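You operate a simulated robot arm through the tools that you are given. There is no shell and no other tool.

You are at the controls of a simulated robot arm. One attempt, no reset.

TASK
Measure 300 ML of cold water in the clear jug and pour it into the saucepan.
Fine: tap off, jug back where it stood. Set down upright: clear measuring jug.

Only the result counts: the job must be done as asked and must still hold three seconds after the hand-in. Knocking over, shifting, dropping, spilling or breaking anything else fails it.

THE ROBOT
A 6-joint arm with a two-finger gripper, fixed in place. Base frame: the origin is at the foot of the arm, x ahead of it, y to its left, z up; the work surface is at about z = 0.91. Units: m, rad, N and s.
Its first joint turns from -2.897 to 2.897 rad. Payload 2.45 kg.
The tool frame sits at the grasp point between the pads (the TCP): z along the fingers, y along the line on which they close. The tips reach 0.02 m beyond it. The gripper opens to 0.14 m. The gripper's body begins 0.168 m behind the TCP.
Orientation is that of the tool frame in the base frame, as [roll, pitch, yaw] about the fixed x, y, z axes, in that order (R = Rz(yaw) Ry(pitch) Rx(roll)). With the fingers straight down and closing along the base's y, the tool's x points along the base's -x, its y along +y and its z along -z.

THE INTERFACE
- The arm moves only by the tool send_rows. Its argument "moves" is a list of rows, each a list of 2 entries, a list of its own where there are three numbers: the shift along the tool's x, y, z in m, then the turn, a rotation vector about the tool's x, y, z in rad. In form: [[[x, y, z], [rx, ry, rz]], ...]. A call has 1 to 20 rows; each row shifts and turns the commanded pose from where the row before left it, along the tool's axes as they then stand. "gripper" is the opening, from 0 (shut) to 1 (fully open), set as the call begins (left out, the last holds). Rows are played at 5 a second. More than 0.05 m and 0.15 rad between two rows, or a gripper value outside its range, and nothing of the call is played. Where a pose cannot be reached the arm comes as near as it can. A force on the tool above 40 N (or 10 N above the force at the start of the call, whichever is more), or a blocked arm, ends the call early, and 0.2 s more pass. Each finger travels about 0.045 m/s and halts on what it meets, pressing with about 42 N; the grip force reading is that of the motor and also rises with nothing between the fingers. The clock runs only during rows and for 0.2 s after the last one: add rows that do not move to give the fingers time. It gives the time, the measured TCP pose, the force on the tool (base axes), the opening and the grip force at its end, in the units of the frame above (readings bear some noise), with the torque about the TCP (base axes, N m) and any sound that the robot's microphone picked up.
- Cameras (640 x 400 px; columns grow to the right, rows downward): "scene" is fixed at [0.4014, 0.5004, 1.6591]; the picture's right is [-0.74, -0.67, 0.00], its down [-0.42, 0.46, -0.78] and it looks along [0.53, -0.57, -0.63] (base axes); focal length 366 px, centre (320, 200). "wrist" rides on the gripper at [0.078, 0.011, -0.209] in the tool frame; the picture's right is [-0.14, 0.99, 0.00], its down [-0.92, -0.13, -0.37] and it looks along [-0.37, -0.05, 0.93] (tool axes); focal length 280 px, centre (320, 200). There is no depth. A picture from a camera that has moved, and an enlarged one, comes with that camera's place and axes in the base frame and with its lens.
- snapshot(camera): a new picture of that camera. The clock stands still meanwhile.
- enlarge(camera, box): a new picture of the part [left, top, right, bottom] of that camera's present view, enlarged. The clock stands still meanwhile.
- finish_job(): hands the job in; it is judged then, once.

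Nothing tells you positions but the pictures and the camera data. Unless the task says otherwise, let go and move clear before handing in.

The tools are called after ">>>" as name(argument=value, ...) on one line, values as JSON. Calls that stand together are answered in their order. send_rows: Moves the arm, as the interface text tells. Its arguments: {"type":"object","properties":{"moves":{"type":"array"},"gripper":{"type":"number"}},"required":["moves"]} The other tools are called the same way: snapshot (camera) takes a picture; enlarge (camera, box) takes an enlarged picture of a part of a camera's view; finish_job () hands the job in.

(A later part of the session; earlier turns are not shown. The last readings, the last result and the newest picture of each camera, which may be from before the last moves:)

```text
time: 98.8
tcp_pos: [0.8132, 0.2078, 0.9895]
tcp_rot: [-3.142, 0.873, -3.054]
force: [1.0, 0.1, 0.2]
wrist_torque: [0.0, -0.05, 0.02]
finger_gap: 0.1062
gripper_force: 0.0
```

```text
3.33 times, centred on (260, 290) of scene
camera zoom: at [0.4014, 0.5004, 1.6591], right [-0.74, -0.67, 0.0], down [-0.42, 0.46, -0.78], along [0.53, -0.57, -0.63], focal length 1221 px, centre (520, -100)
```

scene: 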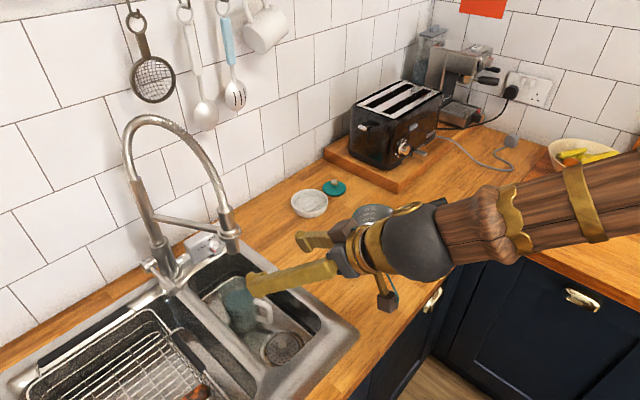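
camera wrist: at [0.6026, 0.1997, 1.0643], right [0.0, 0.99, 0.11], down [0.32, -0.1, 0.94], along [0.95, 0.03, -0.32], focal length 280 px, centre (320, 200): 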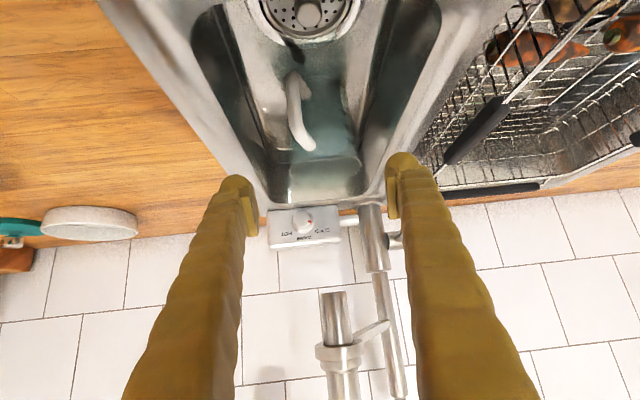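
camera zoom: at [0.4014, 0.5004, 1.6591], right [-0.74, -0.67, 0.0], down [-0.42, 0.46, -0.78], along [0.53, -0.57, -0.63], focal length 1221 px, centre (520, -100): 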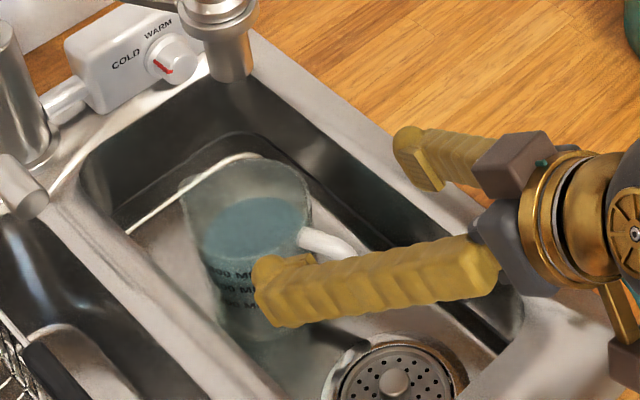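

>>> enlarge(camera="wrist", box=[220, 50, 420, 210])

```text
2.50 times, centred on (320, 130) of wrist
camera zoom: at [0.6026, 0.1997, 1.0643], right [0.0, 0.99, 0.11], down [0.32, -0.1, 0.94], along [0.95, 0.03, -0.32], focal length 701 px, centre (320, 375)
```

zoom: 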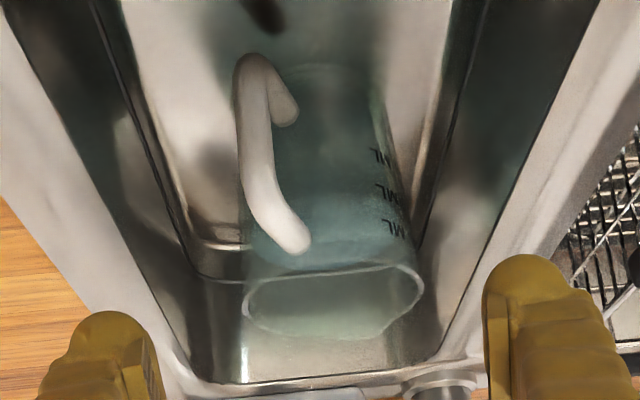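

The jug's axis reads about (0.932, 0.2215). My target is a grip at (0.932, 0.2195, 0.888), almost exactly straight ahead along the tool axis. I'll advance 9 cm first.

>>> send_rows(moves=[[[0.0002, 0.0002, 0.03], [0, 0, 0]], [[0.0002, 0.0002, 0.03], [0, 0, 0]], [[0.0002, 0.0002, 0.03], [0, 0, 0]], [[0, 0, 0], [0, 0, 0]]])

>>> snapshot(camera="wrist")

>>> enlarge(camera="scene", box=[190, 230, 330, 350])

```text
time: 99.8
tcp_pos: [0.8818, 0.2154, 0.9313]
tcp_rot: [3.141, 0.873, -3.051]
force: [0.0, 0.8, 0.1]
wrist_torque: [-0.02, 0.01, 0.03]
finger_gap: 0.1061
gripper_force: 0.1
```

```text
taken
camera wrist: at [0.67, 0.2068, 1.0061], right [0.0, 0.99, 0.11], down [0.32, -0.1, 0.94], along [0.95, 0.03, -0.32], focal length 280 px, centre (320, 200)
```

wrist: 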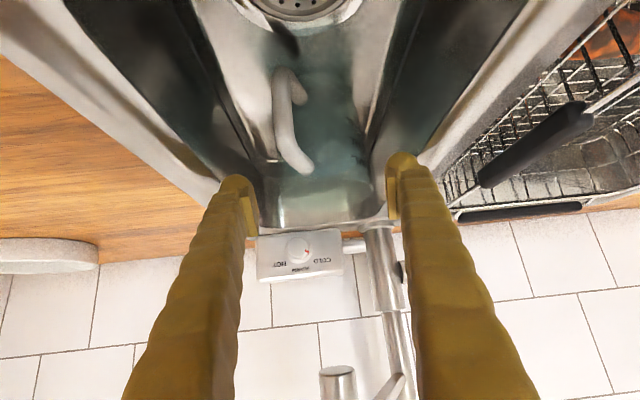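

```text
3.33 times, centred on (260, 290) of scene
camera zoom: at [0.4014, 0.5004, 1.6591], right [-0.74, -0.67, 0.0], down [-0.42, 0.46, -0.78], along [0.53, -0.57, -0.63], focal length 1221 px, centre (520, -100)
```

zoom: 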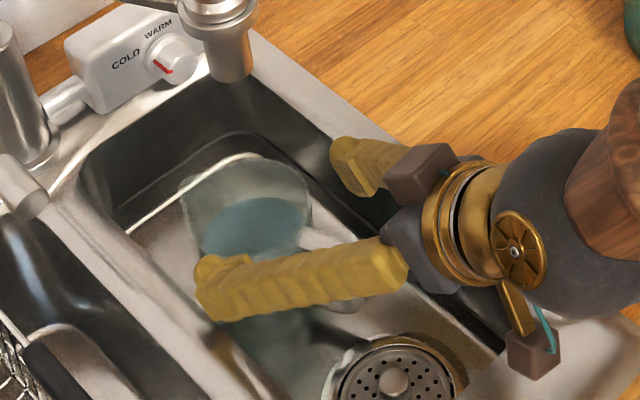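

>>> enlarge(camera="wrist", box=[220, 60, 420, 240])

```text
2.22 times, centred on (320, 150) of wrist
camera zoom: at [0.67, 0.2068, 1.0061], right [0.0, 0.99, 0.11], down [0.32, -0.1, 0.94], along [0.95, 0.03, -0.32], focal length 623 px, centre (320, 311)
```

zoom: 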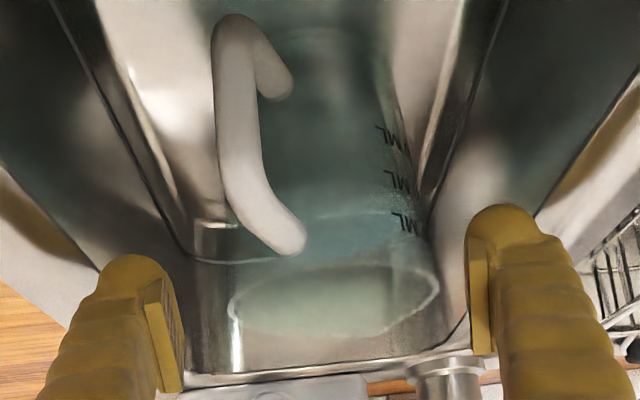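

Refined axis is about (0.929, 0.2235). I'll make the last 6.5 cm with a slight left correction, slowly.

>>> send_rows(moves=[[[0.0001, 0.0004, 0.0163], [0, 0, 0]], [[0.0001, 0.0004, 0.0163], [0, 0, 0]], [[0, 0, 0], [0, 0, 0]]])

>>> send_rows(moves=[[[0.0001, 0.0004, 0.0163], [0, 0, 0]], [[0.0001, 0.0004, 0.0163], [0, 0, 0]], [[0, 0, 0], [0, 0, 0]]])

>>> snapshot(camera="wrist")

>>> enlarge(camera="scene", box=[190, 230, 330, 350])

```text
time: 100.6
tcp_pos: [0.9051, 0.2175, 0.9093]
tcp_rot: [3.141, 0.873, -3.053]
force: [-2.2, -6.1, -0.2]
wrist_torque: [0.08, 0.0, 0.26]
finger_gap: 0.1033
gripper_force: 0.2
```

```text
time: 101.4
tcp_pos: [0.9314, 0.2194, 0.8889]
tcp_rot: [-3.141, 0.873, -3.054]
force: [-1.2, -11.7, -1.4]
wrist_torque: [-0.02, -0.01, 0.04]
finger_gap: 0.0985
gripper_force: 0.0
```

```text
taken
camera wrist: at [0.7201, 0.2116, 0.9632], right [0.0, 0.99, 0.11], down [0.32, -0.1, 0.94], along [0.95, 0.03, -0.32], focal length 280 px, centre (320, 200)
```

wrist: 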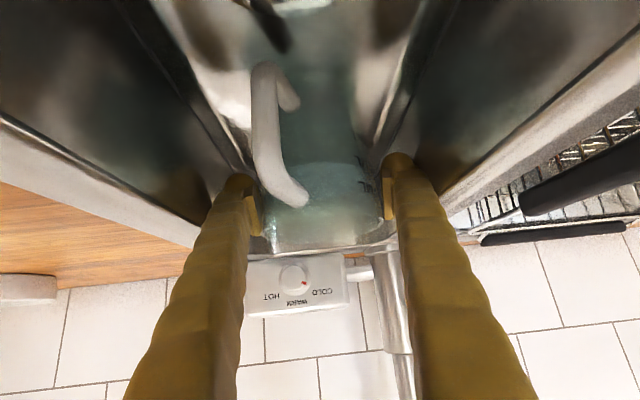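

```text
3.33 times, centred on (260, 290) of scene
camera zoom: at [0.4014, 0.5004, 1.6591], right [-0.74, -0.67, 0.0], down [-0.42, 0.46, -0.78], along [0.53, -0.57, -0.63], focal length 1221 px, centre (520, -100)
```

zoom: 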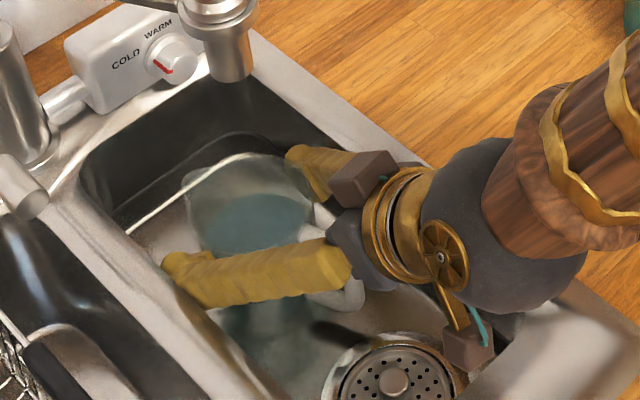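

The left finger is lightly rubbing the left wall, which squeezed the gap to 0.0985, but the jug is upright between the pads. I'll close the grip now.

>>> send_rows(moves=[[[0, 0, 0], [0, 0, 0]], [[0, 0, 0], [0, 0, 0]], [[0, 0, 0], [0, 0, 0]]], gripper=0)

>>> snapshot(camera="wrist")

>>> enlarge(camera="scene", box=[190, 230, 330, 350])

```text
time: 102.2
tcp_pos: [0.9303, 0.2188, 0.8888]
tcp_rot: [3.141, 0.873, -3.052]
force: [0.5, 1.2, 2.0]
wrist_torque: [0.23, 0.1, -0.03]
finger_gap: 0.0939
gripper_force: 41.8
```

```text
taken
camera wrist: at [0.72, 0.2119, 0.9636], right [0.0, 0.99, 0.11], down [0.32, -0.1, 0.94], along [0.95, 0.03, -0.32], focal length 280 px, centre (320, 200)
```

wrist: 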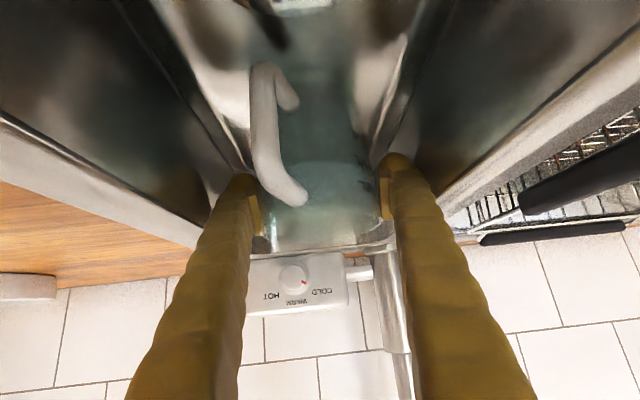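

```text
3.33 times, centred on (260, 290) of scene
camera zoom: at [0.4014, 0.5004, 1.6591], right [-0.74, -0.67, 0.0], down [-0.42, 0.46, -0.78], along [0.53, -0.57, -0.63], focal length 1221 px, centre (520, -100)
```

zoom: 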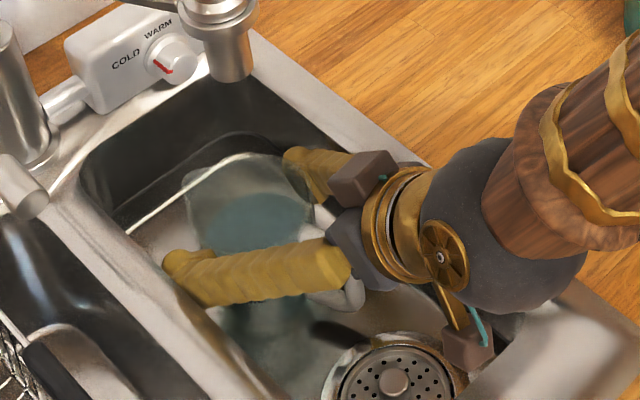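

Firm grip, gap 0.094. I'll lift gently 2 cm, staying under the nozzle, and weigh the jug.

>>> send_rows(moves=[[[-0.0038, 0, -0.0032], [0, 0, 0]], [[-0.0038, 0, -0.0032], [0, 0, 0]], [[-0.0038, 0, -0.0032], [0, 0, 0]], [[-0.0038, 0, -0.0032], [0, 0, 0]], [[0, 0, 0], [0, 0, 0]], [[0, 0, 0], [0, 0, 0]]])

>>> send_rows(moves=[[[0, 0, 0], [0, 0, 0]]])

>>> send_rows(moves=[[[0, 0, 0], [0, 0, 0]]])

>>> send_rows(moves=[[[0, 0, 0], [0, 0, 0]]])

>>> send_rows(moves=[[[0, 0, 0], [0, 0, 0]]])

>>> enlarge(camera="scene", box=[190, 230, 330, 350])

```text
time: 103.6
tcp_pos: [0.9312, 0.219, 0.9074]
tcp_rot: [-3.141, 0.874, -3.053]
force: [-0.1, 0.4, -2.8]
wrist_torque: [0.0, -0.04, -0.01]
finger_gap: 0.094
gripper_force: 42.0
```

```text
time: 104.0
tcp_pos: [0.9306, 0.2195, 0.9082]
tcp_rot: [-3.141, 0.874, -3.053]
force: [0.0, 0.7, -1.8]
wrist_torque: [0.03, -0.03, 0.0]
finger_gap: 0.094
gripper_force: 41.7
```

```text
time: 104.4
tcp_pos: [0.9304, 0.2188, 0.908]
tcp_rot: [3.141, 0.872, -3.052]
force: [0.4, 0.2, -3.4]
wrist_torque: [-0.01, -0.05, 0.05]
finger_gap: 0.0938
gripper_force: 42.1
```

```text
time: 104.8
tcp_pos: [0.9316, 0.2193, 0.9091]
tcp_rot: [-3.141, 0.873, -3.054]
force: [0.5, -0.8, -2.4]
wrist_torque: [0.01, -0.02, 0.0]
finger_gap: 0.0939
gripper_force: 41.9
```

```text
time: 105.2
tcp_pos: [0.9308, 0.2194, 0.9079]
tcp_rot: [3.141, 0.872, -3.053]
force: [-0.3, 0.8, -2.2]
wrist_torque: [0.03, -0.05, 0.02]
finger_gap: 0.0938
gripper_force: 41.9
```

```text
3.33 times, centred on (260, 290) of scene
camera zoom: at [0.4014, 0.5004, 1.6591], right [-0.74, -0.67, 0.0], down [-0.42, 0.46, -0.78], along [0.53, -0.57, -0.63], focal length 1221 px, centre (520, -100)
```

zoom: 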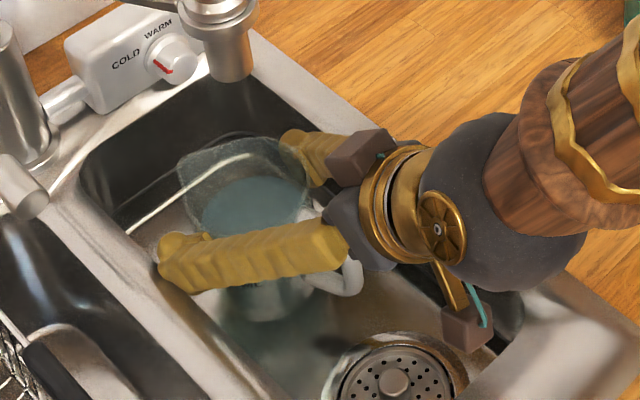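

The weight hardly changes, so the force sensor won't tell me the volume. I'll rely on the visual reading of about 296 ml at the 300 mark. Now I'll lift the jug below nozzle height, draw it back, then raise it clear, all gently and level.

>>> send_rows(moves=[[[-0.0105, 0, -0.0088], [0, 0, 0]], [[-0.0105, 0, -0.0088], [0, 0, 0]], [[-0.0105, 0, -0.0088], [0, 0, 0]], [[-0.0105, 0, -0.0088], [0, 0, 0]], [[-0.0105, 0, -0.0088], [0, 0, 0]], [[-0.0105, 0, -0.0088], [0, 0, 0]], [[0, 0, 0], [0, 0, 0]]])

>>> enlarge(camera="scene", box=[190, 210, 350, 350])

>>> snapshot(camera="wrist")

```text
time: 106.8
tcp_pos: [0.931, 0.2203, 0.9908]
tcp_rot: [-3.142, 0.874, -3.053]
force: [-0.2, -0.4, -2.4]
wrist_torque: [0.0, -0.04, 0.0]
finger_gap: 0.0938
gripper_force: 42.1
```

```text
2.86 times, centred on (270, 280) of scene
camera zoom: at [0.4014, 0.5004, 1.6591], right [-0.74, -0.67, 0.0], down [-0.42, 0.46, -0.78], along [0.53, -0.57, -0.63], focal length 1046 px, centre (463, -29)
```

zoom: 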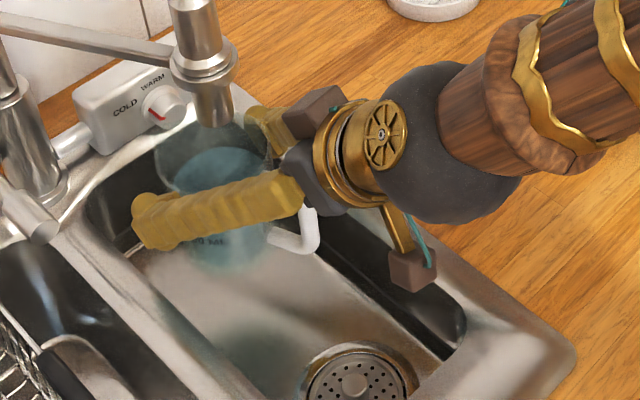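

```text
taken
camera wrist: at [0.7211, 0.2119, 1.0654], right [0.0, 0.99, 0.11], down [0.32, -0.1, 0.94], along [0.95, 0.03, -0.32], focal length 280 px, centre (320, 200)
```

wrist: 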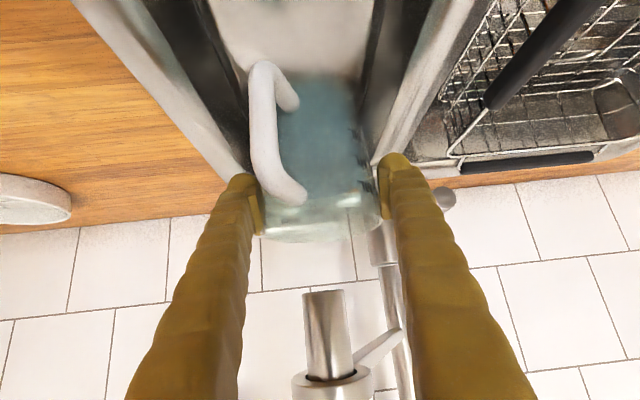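

The wrist camera now has a good side view of the water in the jug. I'll zoom in as another level check.

>>> enlarge(camera="wrist", box=[235, 50, 405, 250])

>>> enlarge(camera="wrist", box=[320, 120, 400, 220])

```text
2.00 times, centred on (320, 150) of wrist
camera zoom: at [0.7211, 0.2119, 1.0654], right [0.0, 0.99, 0.11], down [0.32, -0.1, 0.94], along [0.95, 0.03, -0.32], focal length 561 px, centre (320, 300)
```

zoom: 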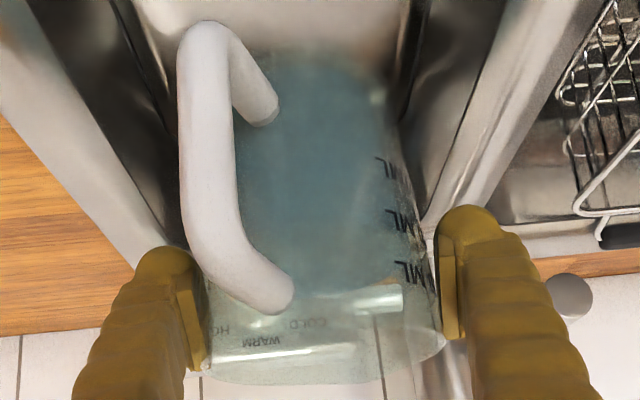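

```text
4.00 times, centred on (360, 170) of wrist
camera zoom: at [0.7211, 0.2119, 1.0654], right [0.0, 0.99, 0.11], down [0.32, -0.1, 0.94], along [0.95, 0.03, -0.32], focal length 1122 px, centre (160, 320)
```

zoom: 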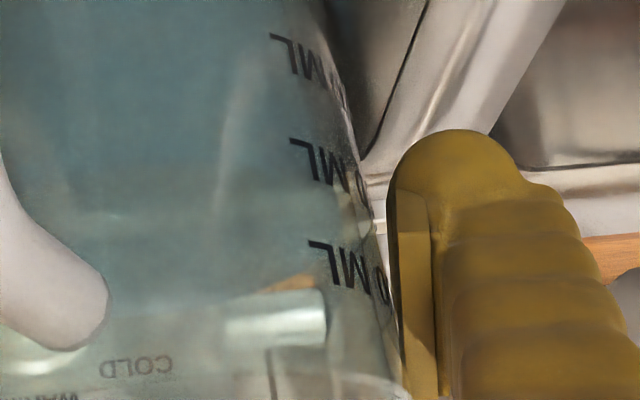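

>>> enlarge(camera="wrist", box=[295, 120, 375, 210])

>>> enlarge(camera="wrist", box=[330, 130, 380, 180])

>>> enlarge(camera="scene", box=[225, 245, 275, 310])

```text
4.44 times, centred on (335, 165) of wrist
camera zoom: at [0.7211, 0.2119, 1.0654], right [0.0, 0.99, 0.11], down [0.32, -0.1, 0.94], along [0.95, 0.03, -0.32], focal length 1246 px, centre (253, 356)
```

zoom: 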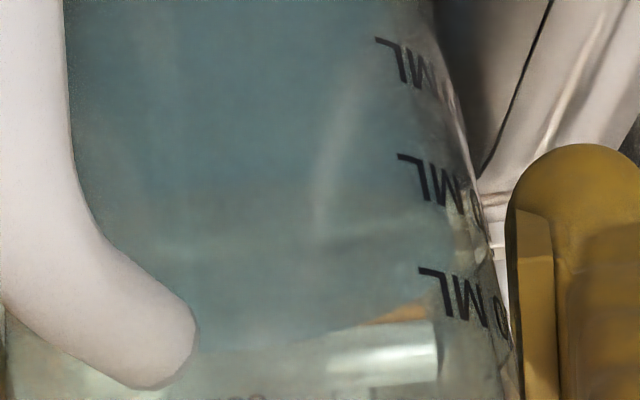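

```text
8.00 times, centred on (355, 155) of wrist
camera zoom: at [0.7211, 0.2119, 1.0654], right [0.0, 0.99, 0.11], down [0.32, -0.1, 0.94], along [0.95, 0.03, -0.32], focal length 2243 px, centre (40, 560)
```

zoom: 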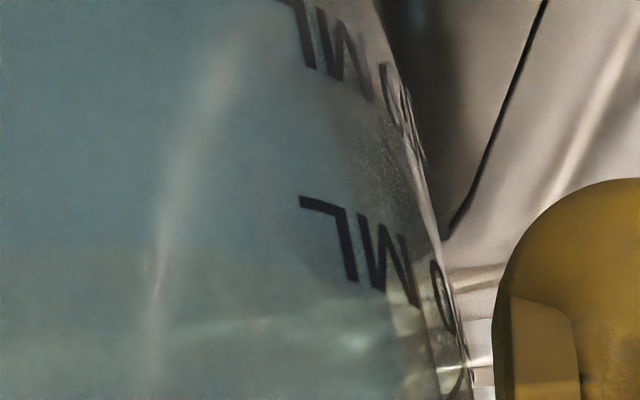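

```text
6.15 times, centred on (250, 278) of scene
camera zoom: at [0.4014, 0.5004, 1.6591], right [-0.74, -0.67, 0.0], down [-0.42, 0.46, -0.78], along [0.53, -0.57, -0.63], focal length 2254 px, centre (751, -277)
```

zoom: 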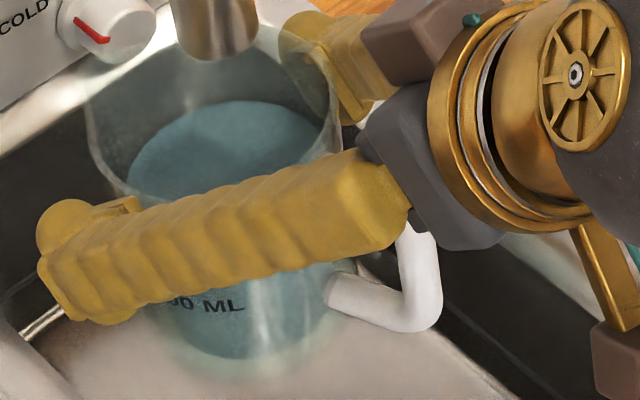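

In this side view the waterline is level with the centre of the "300 ML" label, which confirms 300 ml. Now I'll draw the jug back from under the nozzle and raise it clear of the sink.

>>> send_rows(moves=[[[0.0116, 0.0016, -0.0137], [0, 0, 0]], [[0.0116, 0.0016, -0.0137], [0, 0, 0]], [[0.0116, 0.0016, -0.0137], [0, 0, 0]], [[0.0116, 0.0016, -0.0137], [0, 0, 0]], [[0.0116, 0.0016, -0.0137], [0, 0, 0]], [[0.0116, 0.0016, -0.0137], [0, 0, 0]], [[0, 0, 0], [0, 0, 0]], [[-0.0123, 0, -0.0103], [0, 0, 0]], [[-0.0123, 0, -0.0103], [0, 0, 0]], [[-0.0123, 0, -0.0103], [0, 0, 0]], [[-0.0123, 0, -0.0103], [0, 0, 0]], [[0, 0, 0], [0, 0, 0]]])

>>> snapshot(camera="scene")

>>> snapshot(camera="wrist")

```text
time: 109.4
tcp_pos: [0.8232, 0.2192, 1.0541]
tcp_rot: [3.141, 0.873, -3.052]
force: [-0.3, -0.7, -2.8]
wrist_torque: [0.0, -0.05, 0.07]
finger_gap: 0.0937
gripper_force: 42.4
```

```text
taken
```

scene: 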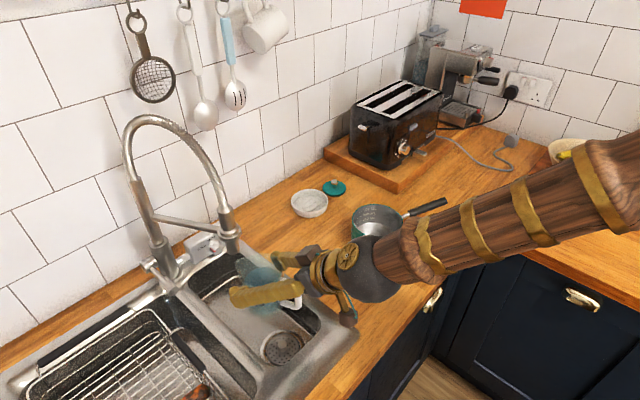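

```text
taken
camera wrist: at [0.6126, 0.2118, 1.1288], right [0.0, 0.99, 0.11], down [0.32, -0.1, 0.94], along [0.95, 0.03, -0.32], focal length 280 px, centre (320, 200)
```

wrist: 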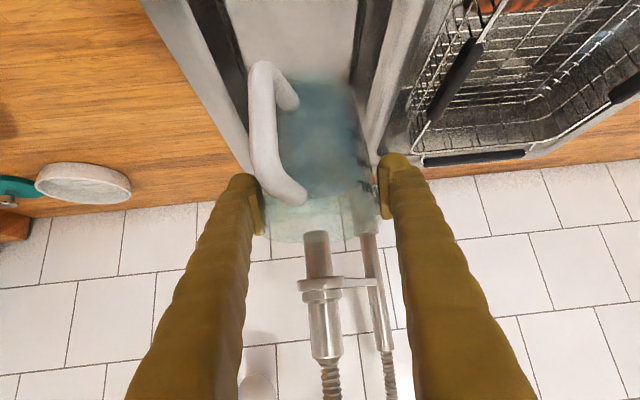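

The jug is clear of the sink and level. I'll carry it gently to above its home spot. There I'll set it down and re-grip with the tool flatter, so a full pour tilt stays within the arm's reach.

>>> send_rows(moves=[[[0.0031, -0.0087, -0.0041], [0, 0, 0]], [[0.0062, -0.01735, -0.0082], [0, 0, 0]], [[0.0062, -0.01735, -0.0082], [0, 0, 0]], [[0.0062, -0.01735, -0.0082], [0, 0, 0]], [[0.0062, -0.01735, -0.0082], [0, 0, 0]], [[0.0062, -0.01735, -0.0082], [0, 0, 0]], [[0.0062, -0.01735, -0.0082], [0, 0, 0]], [[0.0062, -0.01735, -0.0082], [0, 0, 0]], [[0.0062, -0.01735, -0.0082], [0, 0, 0]], [[0.0062, -0.01735, -0.0082], [0, 0, 0]], [[0.0062, -0.01735, -0.0082], [0, 0, 0]], [[0.0031, -0.0087, -0.0041], [0, 0, 0]], [[0, 0, 0], [0.0134, 0, 0.0112]], [[0, 0, 0], [0.0134, 0, 0.0112]], [[0, 0, 0], [0, 0, 0]]])

>>> snapshot(camera="scene")

>>> snapshot(camera="wrist")

```text
time: 112.6
tcp_pos: [0.727, 0.0677, 1.0532]
tcp_rot: [3.142, 0.872, -3.088]
force: [0.9, -0.5, -2.1]
wrist_torque: [0.02, -0.02, -0.03]
finger_gap: 0.0938
gripper_force: 41.9
out of reach, approached as far as the arm can: row 9, 10, 11, 12
```

```text
taken
```

scene: 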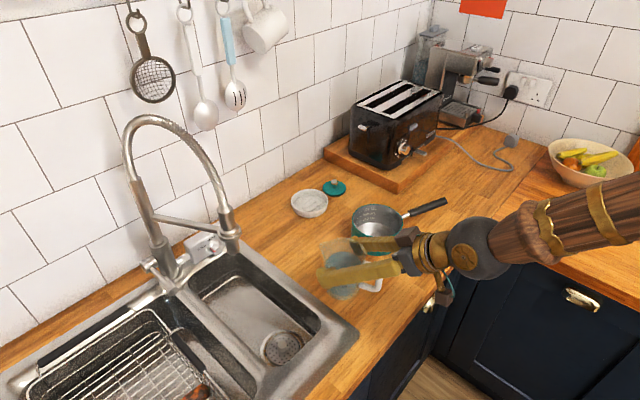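

```text
taken
camera wrist: at [0.5163, 0.0668, 1.128], right [0.04, 0.99, 0.1], down [0.32, -0.11, 0.94], along [0.95, 0.0, -0.32], focal length 280 px, centre (320, 200)
```

wrist: 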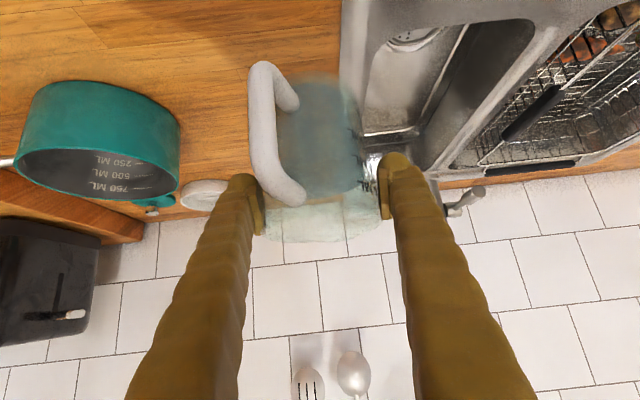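

The arm stopped near y = 0.068 because at this heading the wrist runs into a joint limit. The water is fine and the jug level. Pouring sideways toward −y suits the wrist much better, so I'll raise slightly and turn the whole jug level about the vertical, first about 45° clockwise.

>>> send_rows(moves=[[[-0.0153, 0, -0.0129], [0, 0, 0]], [[-0.0153, 0, -0.0129], [0, 0, 0]], [[0, 0, 0], [0.0613, 0, 0.0515]], [[0, 0, 0], [0.0613, 0, 0.0515]], [[0, 0, 0], [0.0613, 0, 0.0515]], [[0, 0, 0], [0.0613, 0, 0.0515]], [[0, 0, 0], [0.0613, 0, 0.0515]], [[0, 0, 0], [0, 0, 0]]])

>>> snapshot(camera="scene")

```text
time: 114.4
tcp_pos: [0.7262, 0.0686, 1.0935]
tcp_rot: [-3.142, 0.873, 2.795]
force: [-0.1, 0.2, -2.3]
wrist_torque: [-0.01, -0.02, 0.02]
finger_gap: 0.0934
gripper_force: 41.6
```

```text
taken
```

scene: 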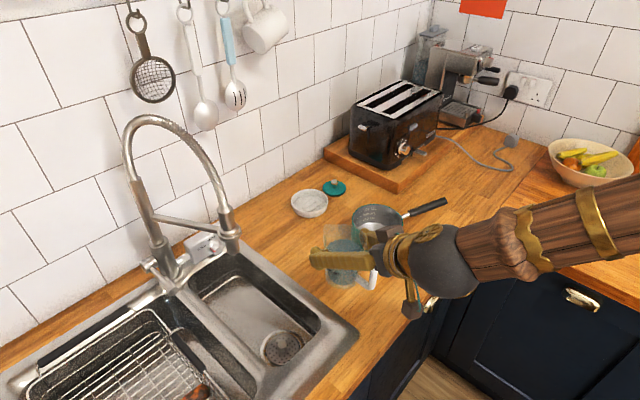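

It tracked cleanly and stayed level, heading now −20°. Continuing the level turn.

>>> send_rows(moves=[[[0, 0, 0], [0.0613, 0, 0.0515]], [[0, 0, 0], [0.0613, 0, 0.0515]], [[0, 0, 0], [0.0613, 0, 0.0515]], [[0, 0, 0], [0.0613, 0, 0.0515]], [[0, 0, 0], [0.0613, 0, 0.0515]], [[0, 0, 0], [0.0613, 0, 0.0515]], [[0, 0, 0], [0.0613, 0, 0.0515]], [[0, 0, 0], [0, 0, 0]]])

>>> snapshot(camera="scene")

>>> snapshot(camera="wrist")

```text
time: 116.2
tcp_pos: [0.7266, 0.0692, 1.0931]
tcp_rot: [3.139, 0.873, 2.234]
force: [0.0, 0.0, -2.1]
wrist_torque: [-0.02, -0.03, -0.01]
finger_gap: 0.0935
gripper_force: 41.7
```

```text
taken
```

scene: 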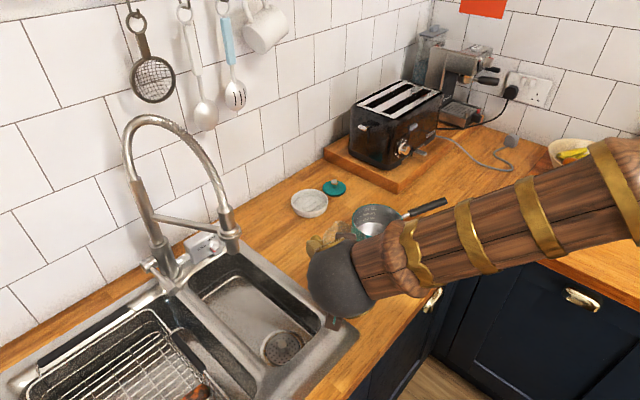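

```text
taken
camera wrist: at [0.6061, 0.2406, 1.1686], right [0.83, 0.54, 0.11], down [0.09, -0.32, 0.94], along [0.54, -0.78, -0.32], focal length 280 px, centre (320, 200)
```

wrist: 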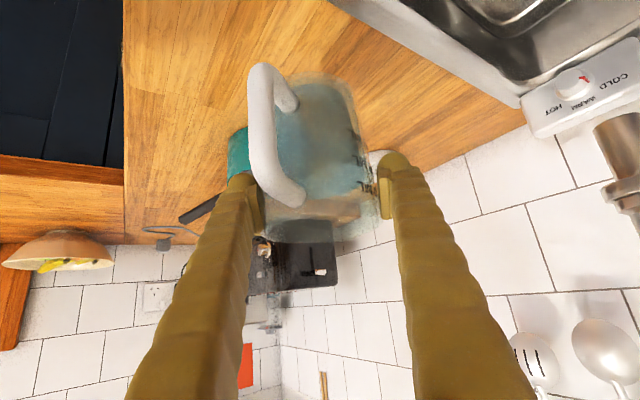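

>>> send_rows(moves=[[[0, 0, 0], [0.0613, 0, 0.0515]], [[0, 0, 0], [0.0613, 0, 0.0515]], [[0, 0, 0], [0.0613, 0, 0.0515]], [[0, 0, 0], [0.0613, 0, 0.0515]], [[0, 0, 0], [0.0613, 0, 0.0515]], [[0, 0, 0], [0.0613, 0, 0.0515]], [[0, 0, 0], [0.0613, 0, 0.0515]], [[0, 0, 0], [0, 0, 0]]])

>>> snapshot(camera="scene")

>>> snapshot(camera="wrist")

```text
time: 118.0
tcp_pos: [0.727, 0.0688, 1.0934]
tcp_rot: [3.14, 0.872, 1.672]
force: [-0.1, 0.0, -2.2]
wrist_torque: [-0.07, -0.03, 0.02]
finger_gap: 0.0932
gripper_force: 42.3
```

```text
taken
```

scene: 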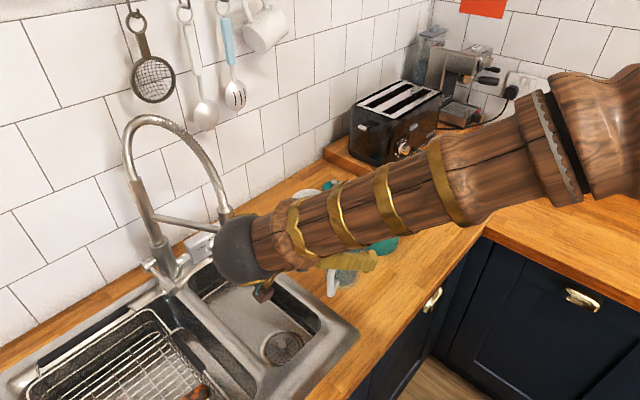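

```text
taken
camera wrist: at [0.7165, 0.2785, 1.1682], right [0.99, 0.01, 0.11], down [-0.1, -0.32, 0.94], along [0.05, -0.95, -0.32], focal length 280 px, centre (320, 200)
```

wrist: 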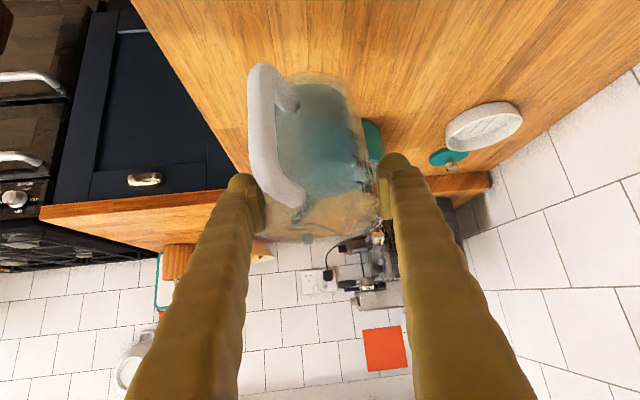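

The jug is level, heading −84°, so it will pour toward −y. I'll move it toward the saucepan, partway first, to check the pan's position.

>>> send_rows(moves=[[[-0.006, 0.0011, 0.0071], [0, 0, 0]], [[-0.01196, 0.0022, 0.01424], [0, 0, 0]], [[-0.01196, 0.0022, 0.01424], [0, 0, 0]], [[-0.01196, 0.0022, 0.01424], [0, 0, 0]], [[-0.01196, 0.0022, 0.01424], [0, 0, 0]], [[-0.006, 0.0011, 0.0071], [0, 0, 0]], [[0, 0, 0], [0, 0, 0]]])

>>> snapshot(camera="scene")

>>> snapshot(camera="wrist")

```text
time: 119.6
tcp_pos: [0.7466, -0.0244, 1.0932]
tcp_rot: [3.14, 0.873, 1.674]
force: [-0.6, 0.2, -2.3]
wrist_torque: [-0.05, -0.01, 0.0]
finger_gap: 0.0933
gripper_force: 42.4
```

```text
taken
```

scene: 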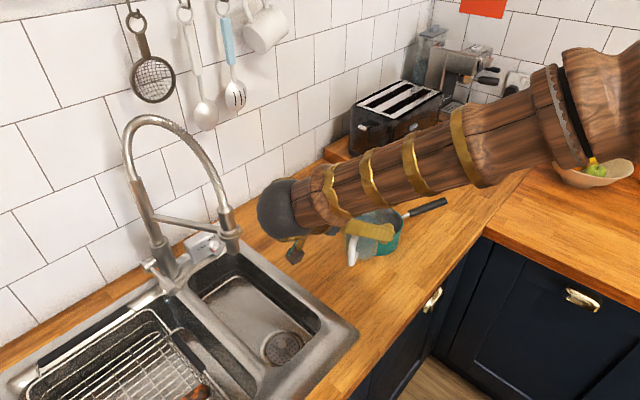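

```text
taken
camera wrist: at [0.7364, 0.1867, 1.169], right [0.99, 0.01, 0.11], down [-0.1, -0.32, 0.94], along [0.05, -0.95, -0.32], focal length 280 px, centre (320, 200)
```

wrist: 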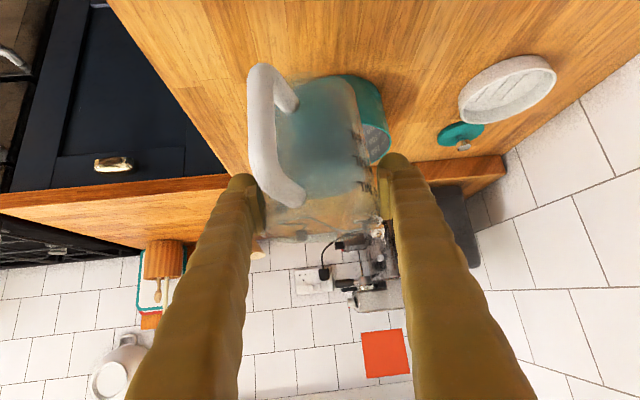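

Pan's position agrees with (0.79, −0.16). Continuing to the pouring position just on the +y side of its centre.

>>> send_rows(moves=[[[-0.0059, 0.0012, 0.007], [0, 0, 0]], [[-0.01175, 0.0024, 0.014], [0, 0, 0]], [[-0.01175, 0.0024, 0.014], [0, 0, 0]], [[-0.01175, 0.0024, 0.014], [0, 0, 0]], [[-0.01175, 0.0024, 0.014], [0, 0, 0]], [[-0.01175, 0.0024, 0.014], [0, 0, 0]], [[-0.0059, 0.0012, 0.007], [0, 0, 0]], [[0, 0, 0], [0, 0, 0]]])

>>> snapshot(camera="scene")

>>> enlarge(camera="scene", box=[310, 180, 450, 290])

>>> snapshot(camera="wrist")

```text
time: 121.4
tcp_pos: [0.773, -0.1303, 1.0921]
tcp_rot: [3.14, 0.872, 1.671]
force: [-0.2, 0.2, -3.0]
wrist_torque: [-0.01, -0.04, 0.01]
finger_gap: 0.0937
gripper_force: 41.9
```

```text
taken
```

scene: 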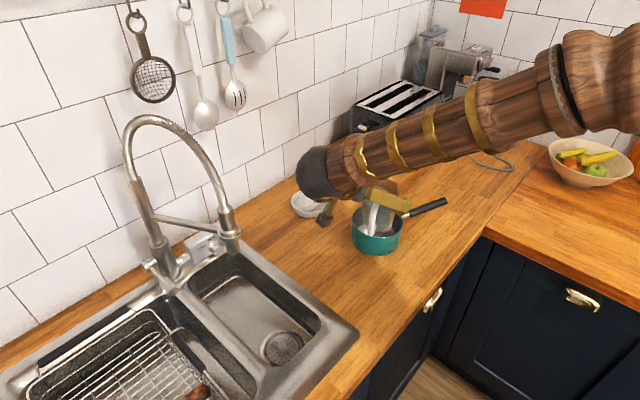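

```text
3.64 times, centred on (380, 235) of scene
camera zoom: at [0.4014, 0.5004, 1.6591], right [-0.74, -0.67, 0.0], down [-0.42, 0.46, -0.78], along [0.53, -0.57, -0.63], focal length 1332 px, centre (102, 73)
```

zoom: 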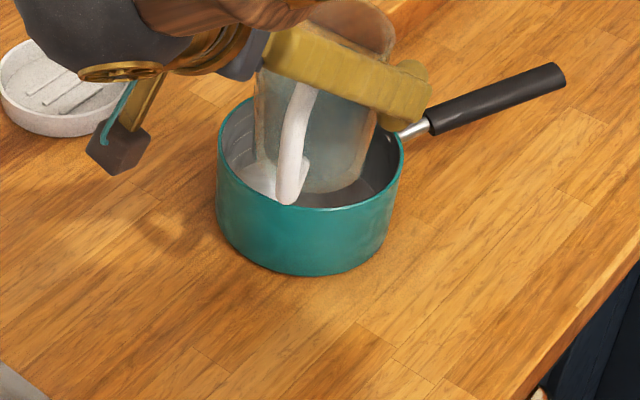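

```text
taken
camera wrist: at [0.7615, 0.0793, 1.1679], right [0.99, 0.01, 0.11], down [-0.1, -0.32, 0.94], along [0.05, -0.95, -0.32], focal length 280 px, centre (320, 200)
```

wrist: 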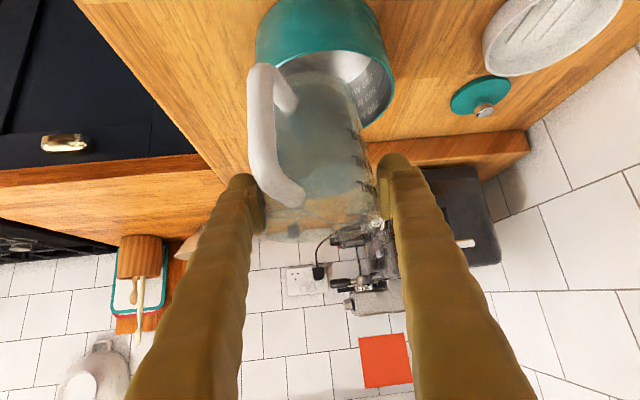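

The jug is over the saucepan. To allow for the stream's throw I'll shift 2 cm back toward +y, then begin tilting, first to about 25°, below the pouring angle.

>>> send_rows(moves=[[[0.0064, 0.001, -0.0076], [0, 0, 0]], [[0.0064, 0.001, -0.0076], [0, 0, 0]], [[0, 0, 0], [0, 0.08, 0]], [[0, 0, 0], [0, 0.08, 0]], [[0, 0, 0], [0, 0.08, 0]], [[0, 0, 0], [0, 0.08, 0]], [[0, 0, 0], [0, 0.08, 0]], [[0, 0, 0], [0, 0, 0]]])

>>> snapshot(camera="scene")

>>> enlarge(camera="scene", box=[310, 160, 450, 270])

>>> snapshot(camera="wrist")

```text
time: 123.2
tcp_pos: [0.773, -0.1105, 1.0934]
tcp_rot: [3.141, 0.471, 1.674]
force: [-0.6, -0.6, -1.9]
wrist_torque: [-0.06, -0.02, 0.03]
finger_gap: 0.0935
gripper_force: 42.2
```

```text
taken
```

scene: 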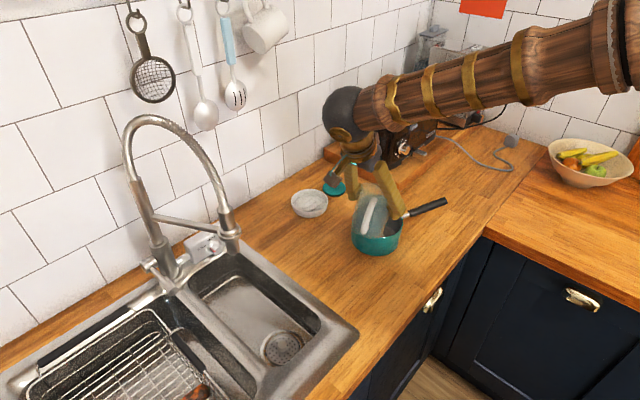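

```text
3.64 times, centred on (380, 215) of scene
camera zoom: at [0.4014, 0.5004, 1.6591], right [-0.74, -0.67, 0.0], down [-0.42, 0.46, -0.78], along [0.53, -0.57, -0.63], focal length 1332 px, centre (102, 146)
```

zoom: 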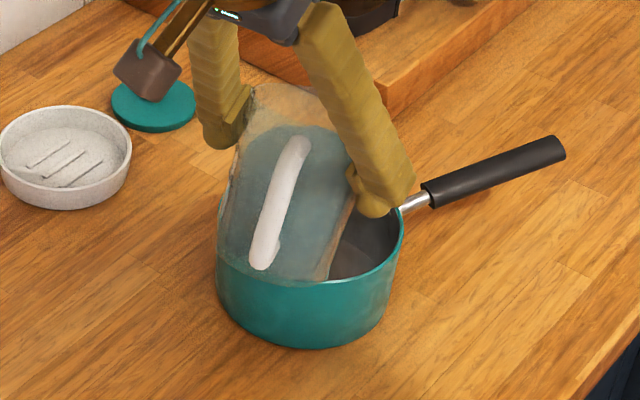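

```text
taken
camera wrist: at [0.7665, 0.0539, 1.2447], right [1.0, -0.02, 0.06], down [-0.06, -0.66, 0.75], along [0.03, -0.75, -0.66], focal length 280 px, centre (320, 200)
```

wrist: 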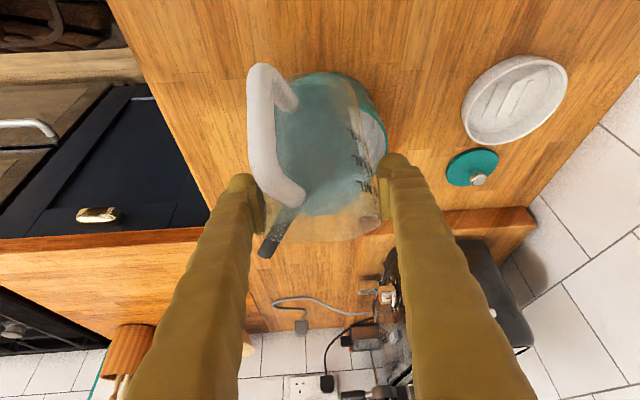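

The jug is tilted about 23°, the arm tracks well, and both cameras see the pan. I'll continue tilting slowly toward pouring onset.

>>> send_rows(moves=[[[0, 0, 0], [0, 0.05, 0]], [[0, 0, 0], [0, 0.05, 0]], [[0, 0, 0], [0, 0.05, 0]], [[0, 0, 0], [0, 0.05, 0]], [[0, 0, 0], [0, 0, 0]]])

>>> enlarge(camera="scene", box=[310, 160, 450, 270])

>>> snapshot(camera="wrist")

```text
time: 124.4
tcp_pos: [0.7736, -0.1096, 1.0926]
tcp_rot: [3.14, 0.272, 1.672]
force: [0.2, 0.2, -2.3]
wrist_torque: [-0.09, -0.03, 0.0]
finger_gap: 0.0933
gripper_force: 42.0
```

```text
3.64 times, centred on (380, 215) of scene
camera zoom: at [0.4014, 0.5004, 1.6591], right [-0.74, -0.67, 0.0], down [-0.42, 0.46, -0.78], along [0.53, -0.57, -0.63], focal length 1332 px, centre (102, 146)
```

zoom: 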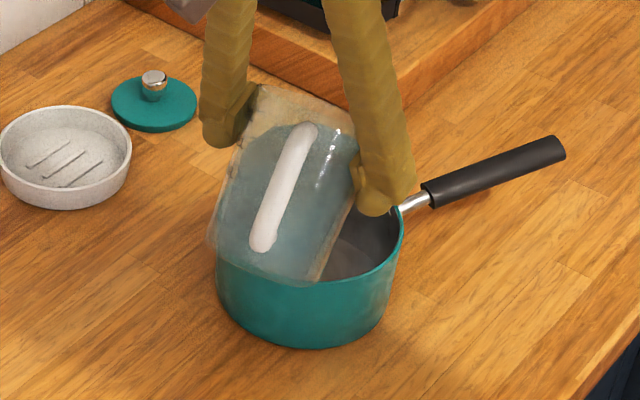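

```text
taken
camera wrist: at [0.7697, 0.0206, 1.2745], right [1.0, -0.03, 0.04], down [-0.05, -0.8, 0.6], along [0.01, -0.6, -0.8], focal length 280 px, centre (320, 200)
```

wrist: 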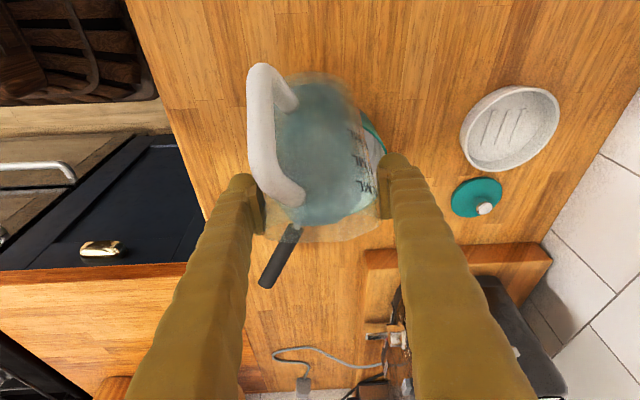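

Still no flow at 34°, and the spout projects right above the pan's centre. Continuing slowly.

>>> send_rows(moves=[[[0, 0, 0], [0, 0.04, 0]], [[0, 0, 0], [0, 0.04, 0]], [[0, 0, 0], [0, 0.04, 0]]])

>>> enlarge(camera="scene", box=[310, 160, 450, 270])

>>> enlarge(camera="wrist", box=[230, 50, 430, 260])

```text
time: 125.2
tcp_pos: [0.7744, -0.111, 1.0941]
tcp_rot: [3.141, 0.152, 1.674]
force: [-0.7, 0.0, -2.6]
wrist_torque: [-0.07, -0.03, 0.0]
finger_gap: 0.0934
gripper_force: 42.1
```

```text
3.64 times, centred on (380, 215) of scene
camera zoom: at [0.4014, 0.5004, 1.6591], right [-0.74, -0.67, 0.0], down [-0.42, 0.46, -0.78], along [0.53, -0.57, -0.63], focal length 1332 px, centre (102, 146)
```

zoom: 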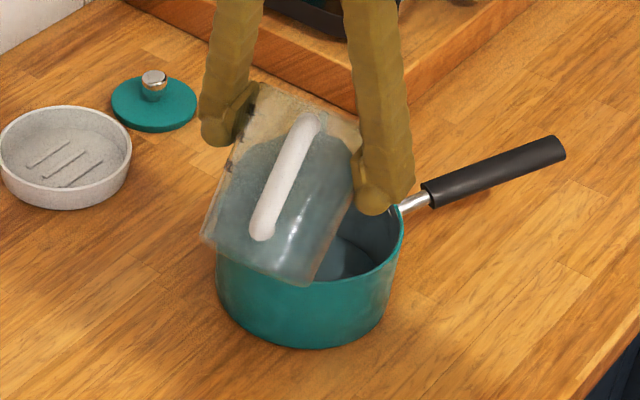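

```text
1.90 times, centred on (330, 155) of wrist
camera zoom: at [0.7727, -0.0014, 1.2887], right [1.0, -0.03, 0.02], down [-0.04, -0.86, 0.5], along [0.0, -0.5, -0.86], focal length 534 px, centre (301, 286)
```

zoom: 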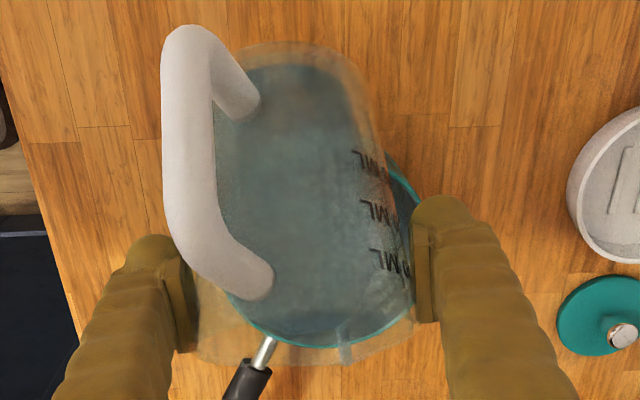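

Water is now pouring from the spout and collecting in the pan, with the stream landing well inside. I'll keep tilting slowly.

>>> send_rows(moves=[[[0, 0, 0], [0, 0.03, 0]], [[0, 0, 0], [0, 0.03, 0]], [[0, 0, 0], [0, 0.03, 0]], [[0, 0, 0], [0, 0.03, 0]], [[0, 0, 0], [0, 0.03, 0]]])

>>> enlarge(camera="scene", box=[310, 160, 450, 270])

>>> enlarge(camera="wrist", box=[230, 50, 430, 260])

```text
time: 126.4
tcp_pos: [0.7734, -0.1105, 1.0931]
tcp_rot: [3.141, 0.001, 1.677]
force: [-0.3, 0.8, -1.8]
wrist_torque: [-0.1, -0.04, 0.0]
finger_gap: 0.093
gripper_force: 41.8
```

```text
3.64 times, centred on (380, 215) of scene
camera zoom: at [0.4014, 0.5004, 1.6591], right [-0.74, -0.67, 0.0], down [-0.42, 0.46, -0.78], along [0.53, -0.57, -0.63], focal length 1332 px, centre (102, 146)
```

zoom: 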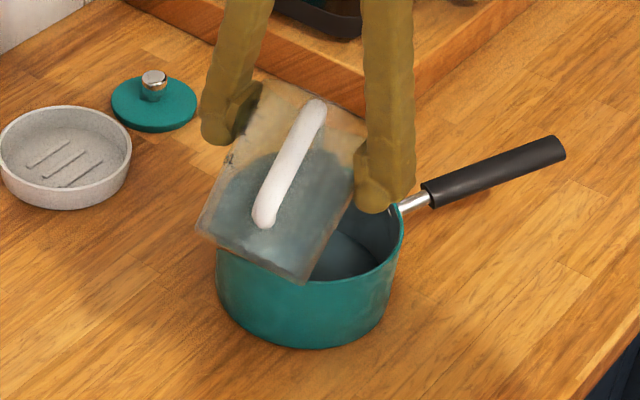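

```text
1.90 times, centred on (330, 155) of wrist
camera zoom: at [0.7759, -0.0318, 1.3025], right [1.0, -0.03, 0.0], down [-0.03, -0.93, 0.37], along [-0.01, -0.37, -0.93], focal length 534 px, centre (301, 286)
```

zoom: 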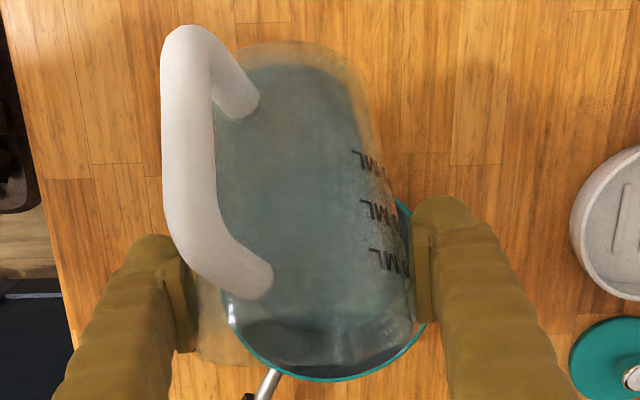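

τ ≈ 50°, water is in the pan and nothing spilled. Continuing the tilt.

>>> send_rows(moves=[[[0, 0, 0], [0, 0.03, 0]], [[0, 0, 0], [0, 0.03, 0]], [[0, 0, 0], [0, 0.03, 0]], [[0, 0, 0], [0, 0.03, 0]], [[0, 0, 0], [0, 0.03, 0]], [[0, 0, 0], [0, 0.03, 0]]])

>>> enlarge(camera="scene", box=[310, 160, 450, 270])

>>> enlarge(camera="wrist", box=[230, 50, 430, 260])

```text
time: 127.8
tcp_pos: [0.7734, -0.111, 1.092]
tcp_rot: [3.141, -0.178, 1.674]
force: [-0.3, -0.3, -2.1]
wrist_torque: [-0.08, -0.03, 0.02]
finger_gap: 0.0931
gripper_force: 42.2
```

```text
3.64 times, centred on (380, 215) of scene
camera zoom: at [0.4014, 0.5004, 1.6591], right [-0.74, -0.67, 0.0], down [-0.42, 0.46, -0.78], along [0.53, -0.57, -0.63], focal length 1332 px, centre (102, 146)
```

zoom: 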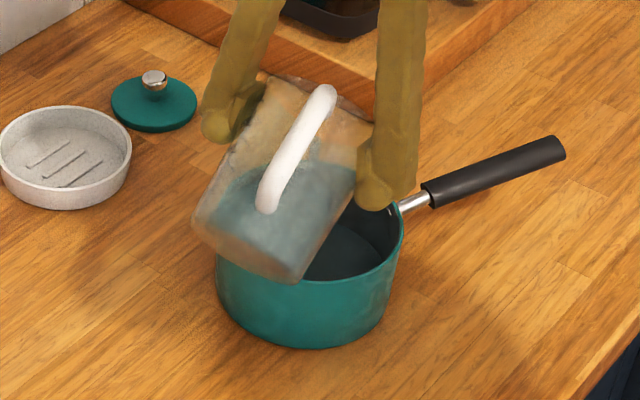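

```text
1.90 times, centred on (330, 155) of wrist
camera zoom: at [0.7797, -0.0707, 1.313], right [1.0, -0.03, -0.02], down [-0.03, -0.98, 0.2], along [-0.03, -0.2, -0.98], focal length 534 px, centre (301, 286)
```

zoom: 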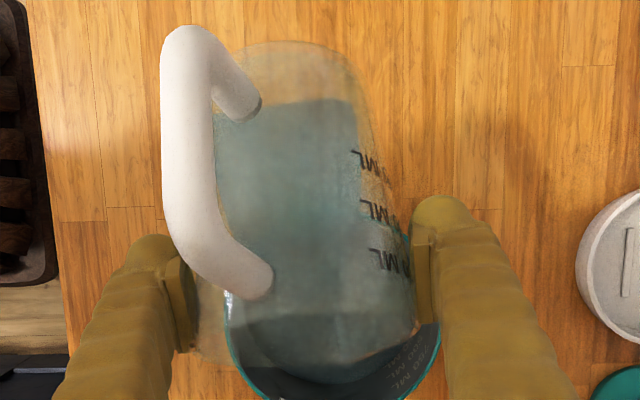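

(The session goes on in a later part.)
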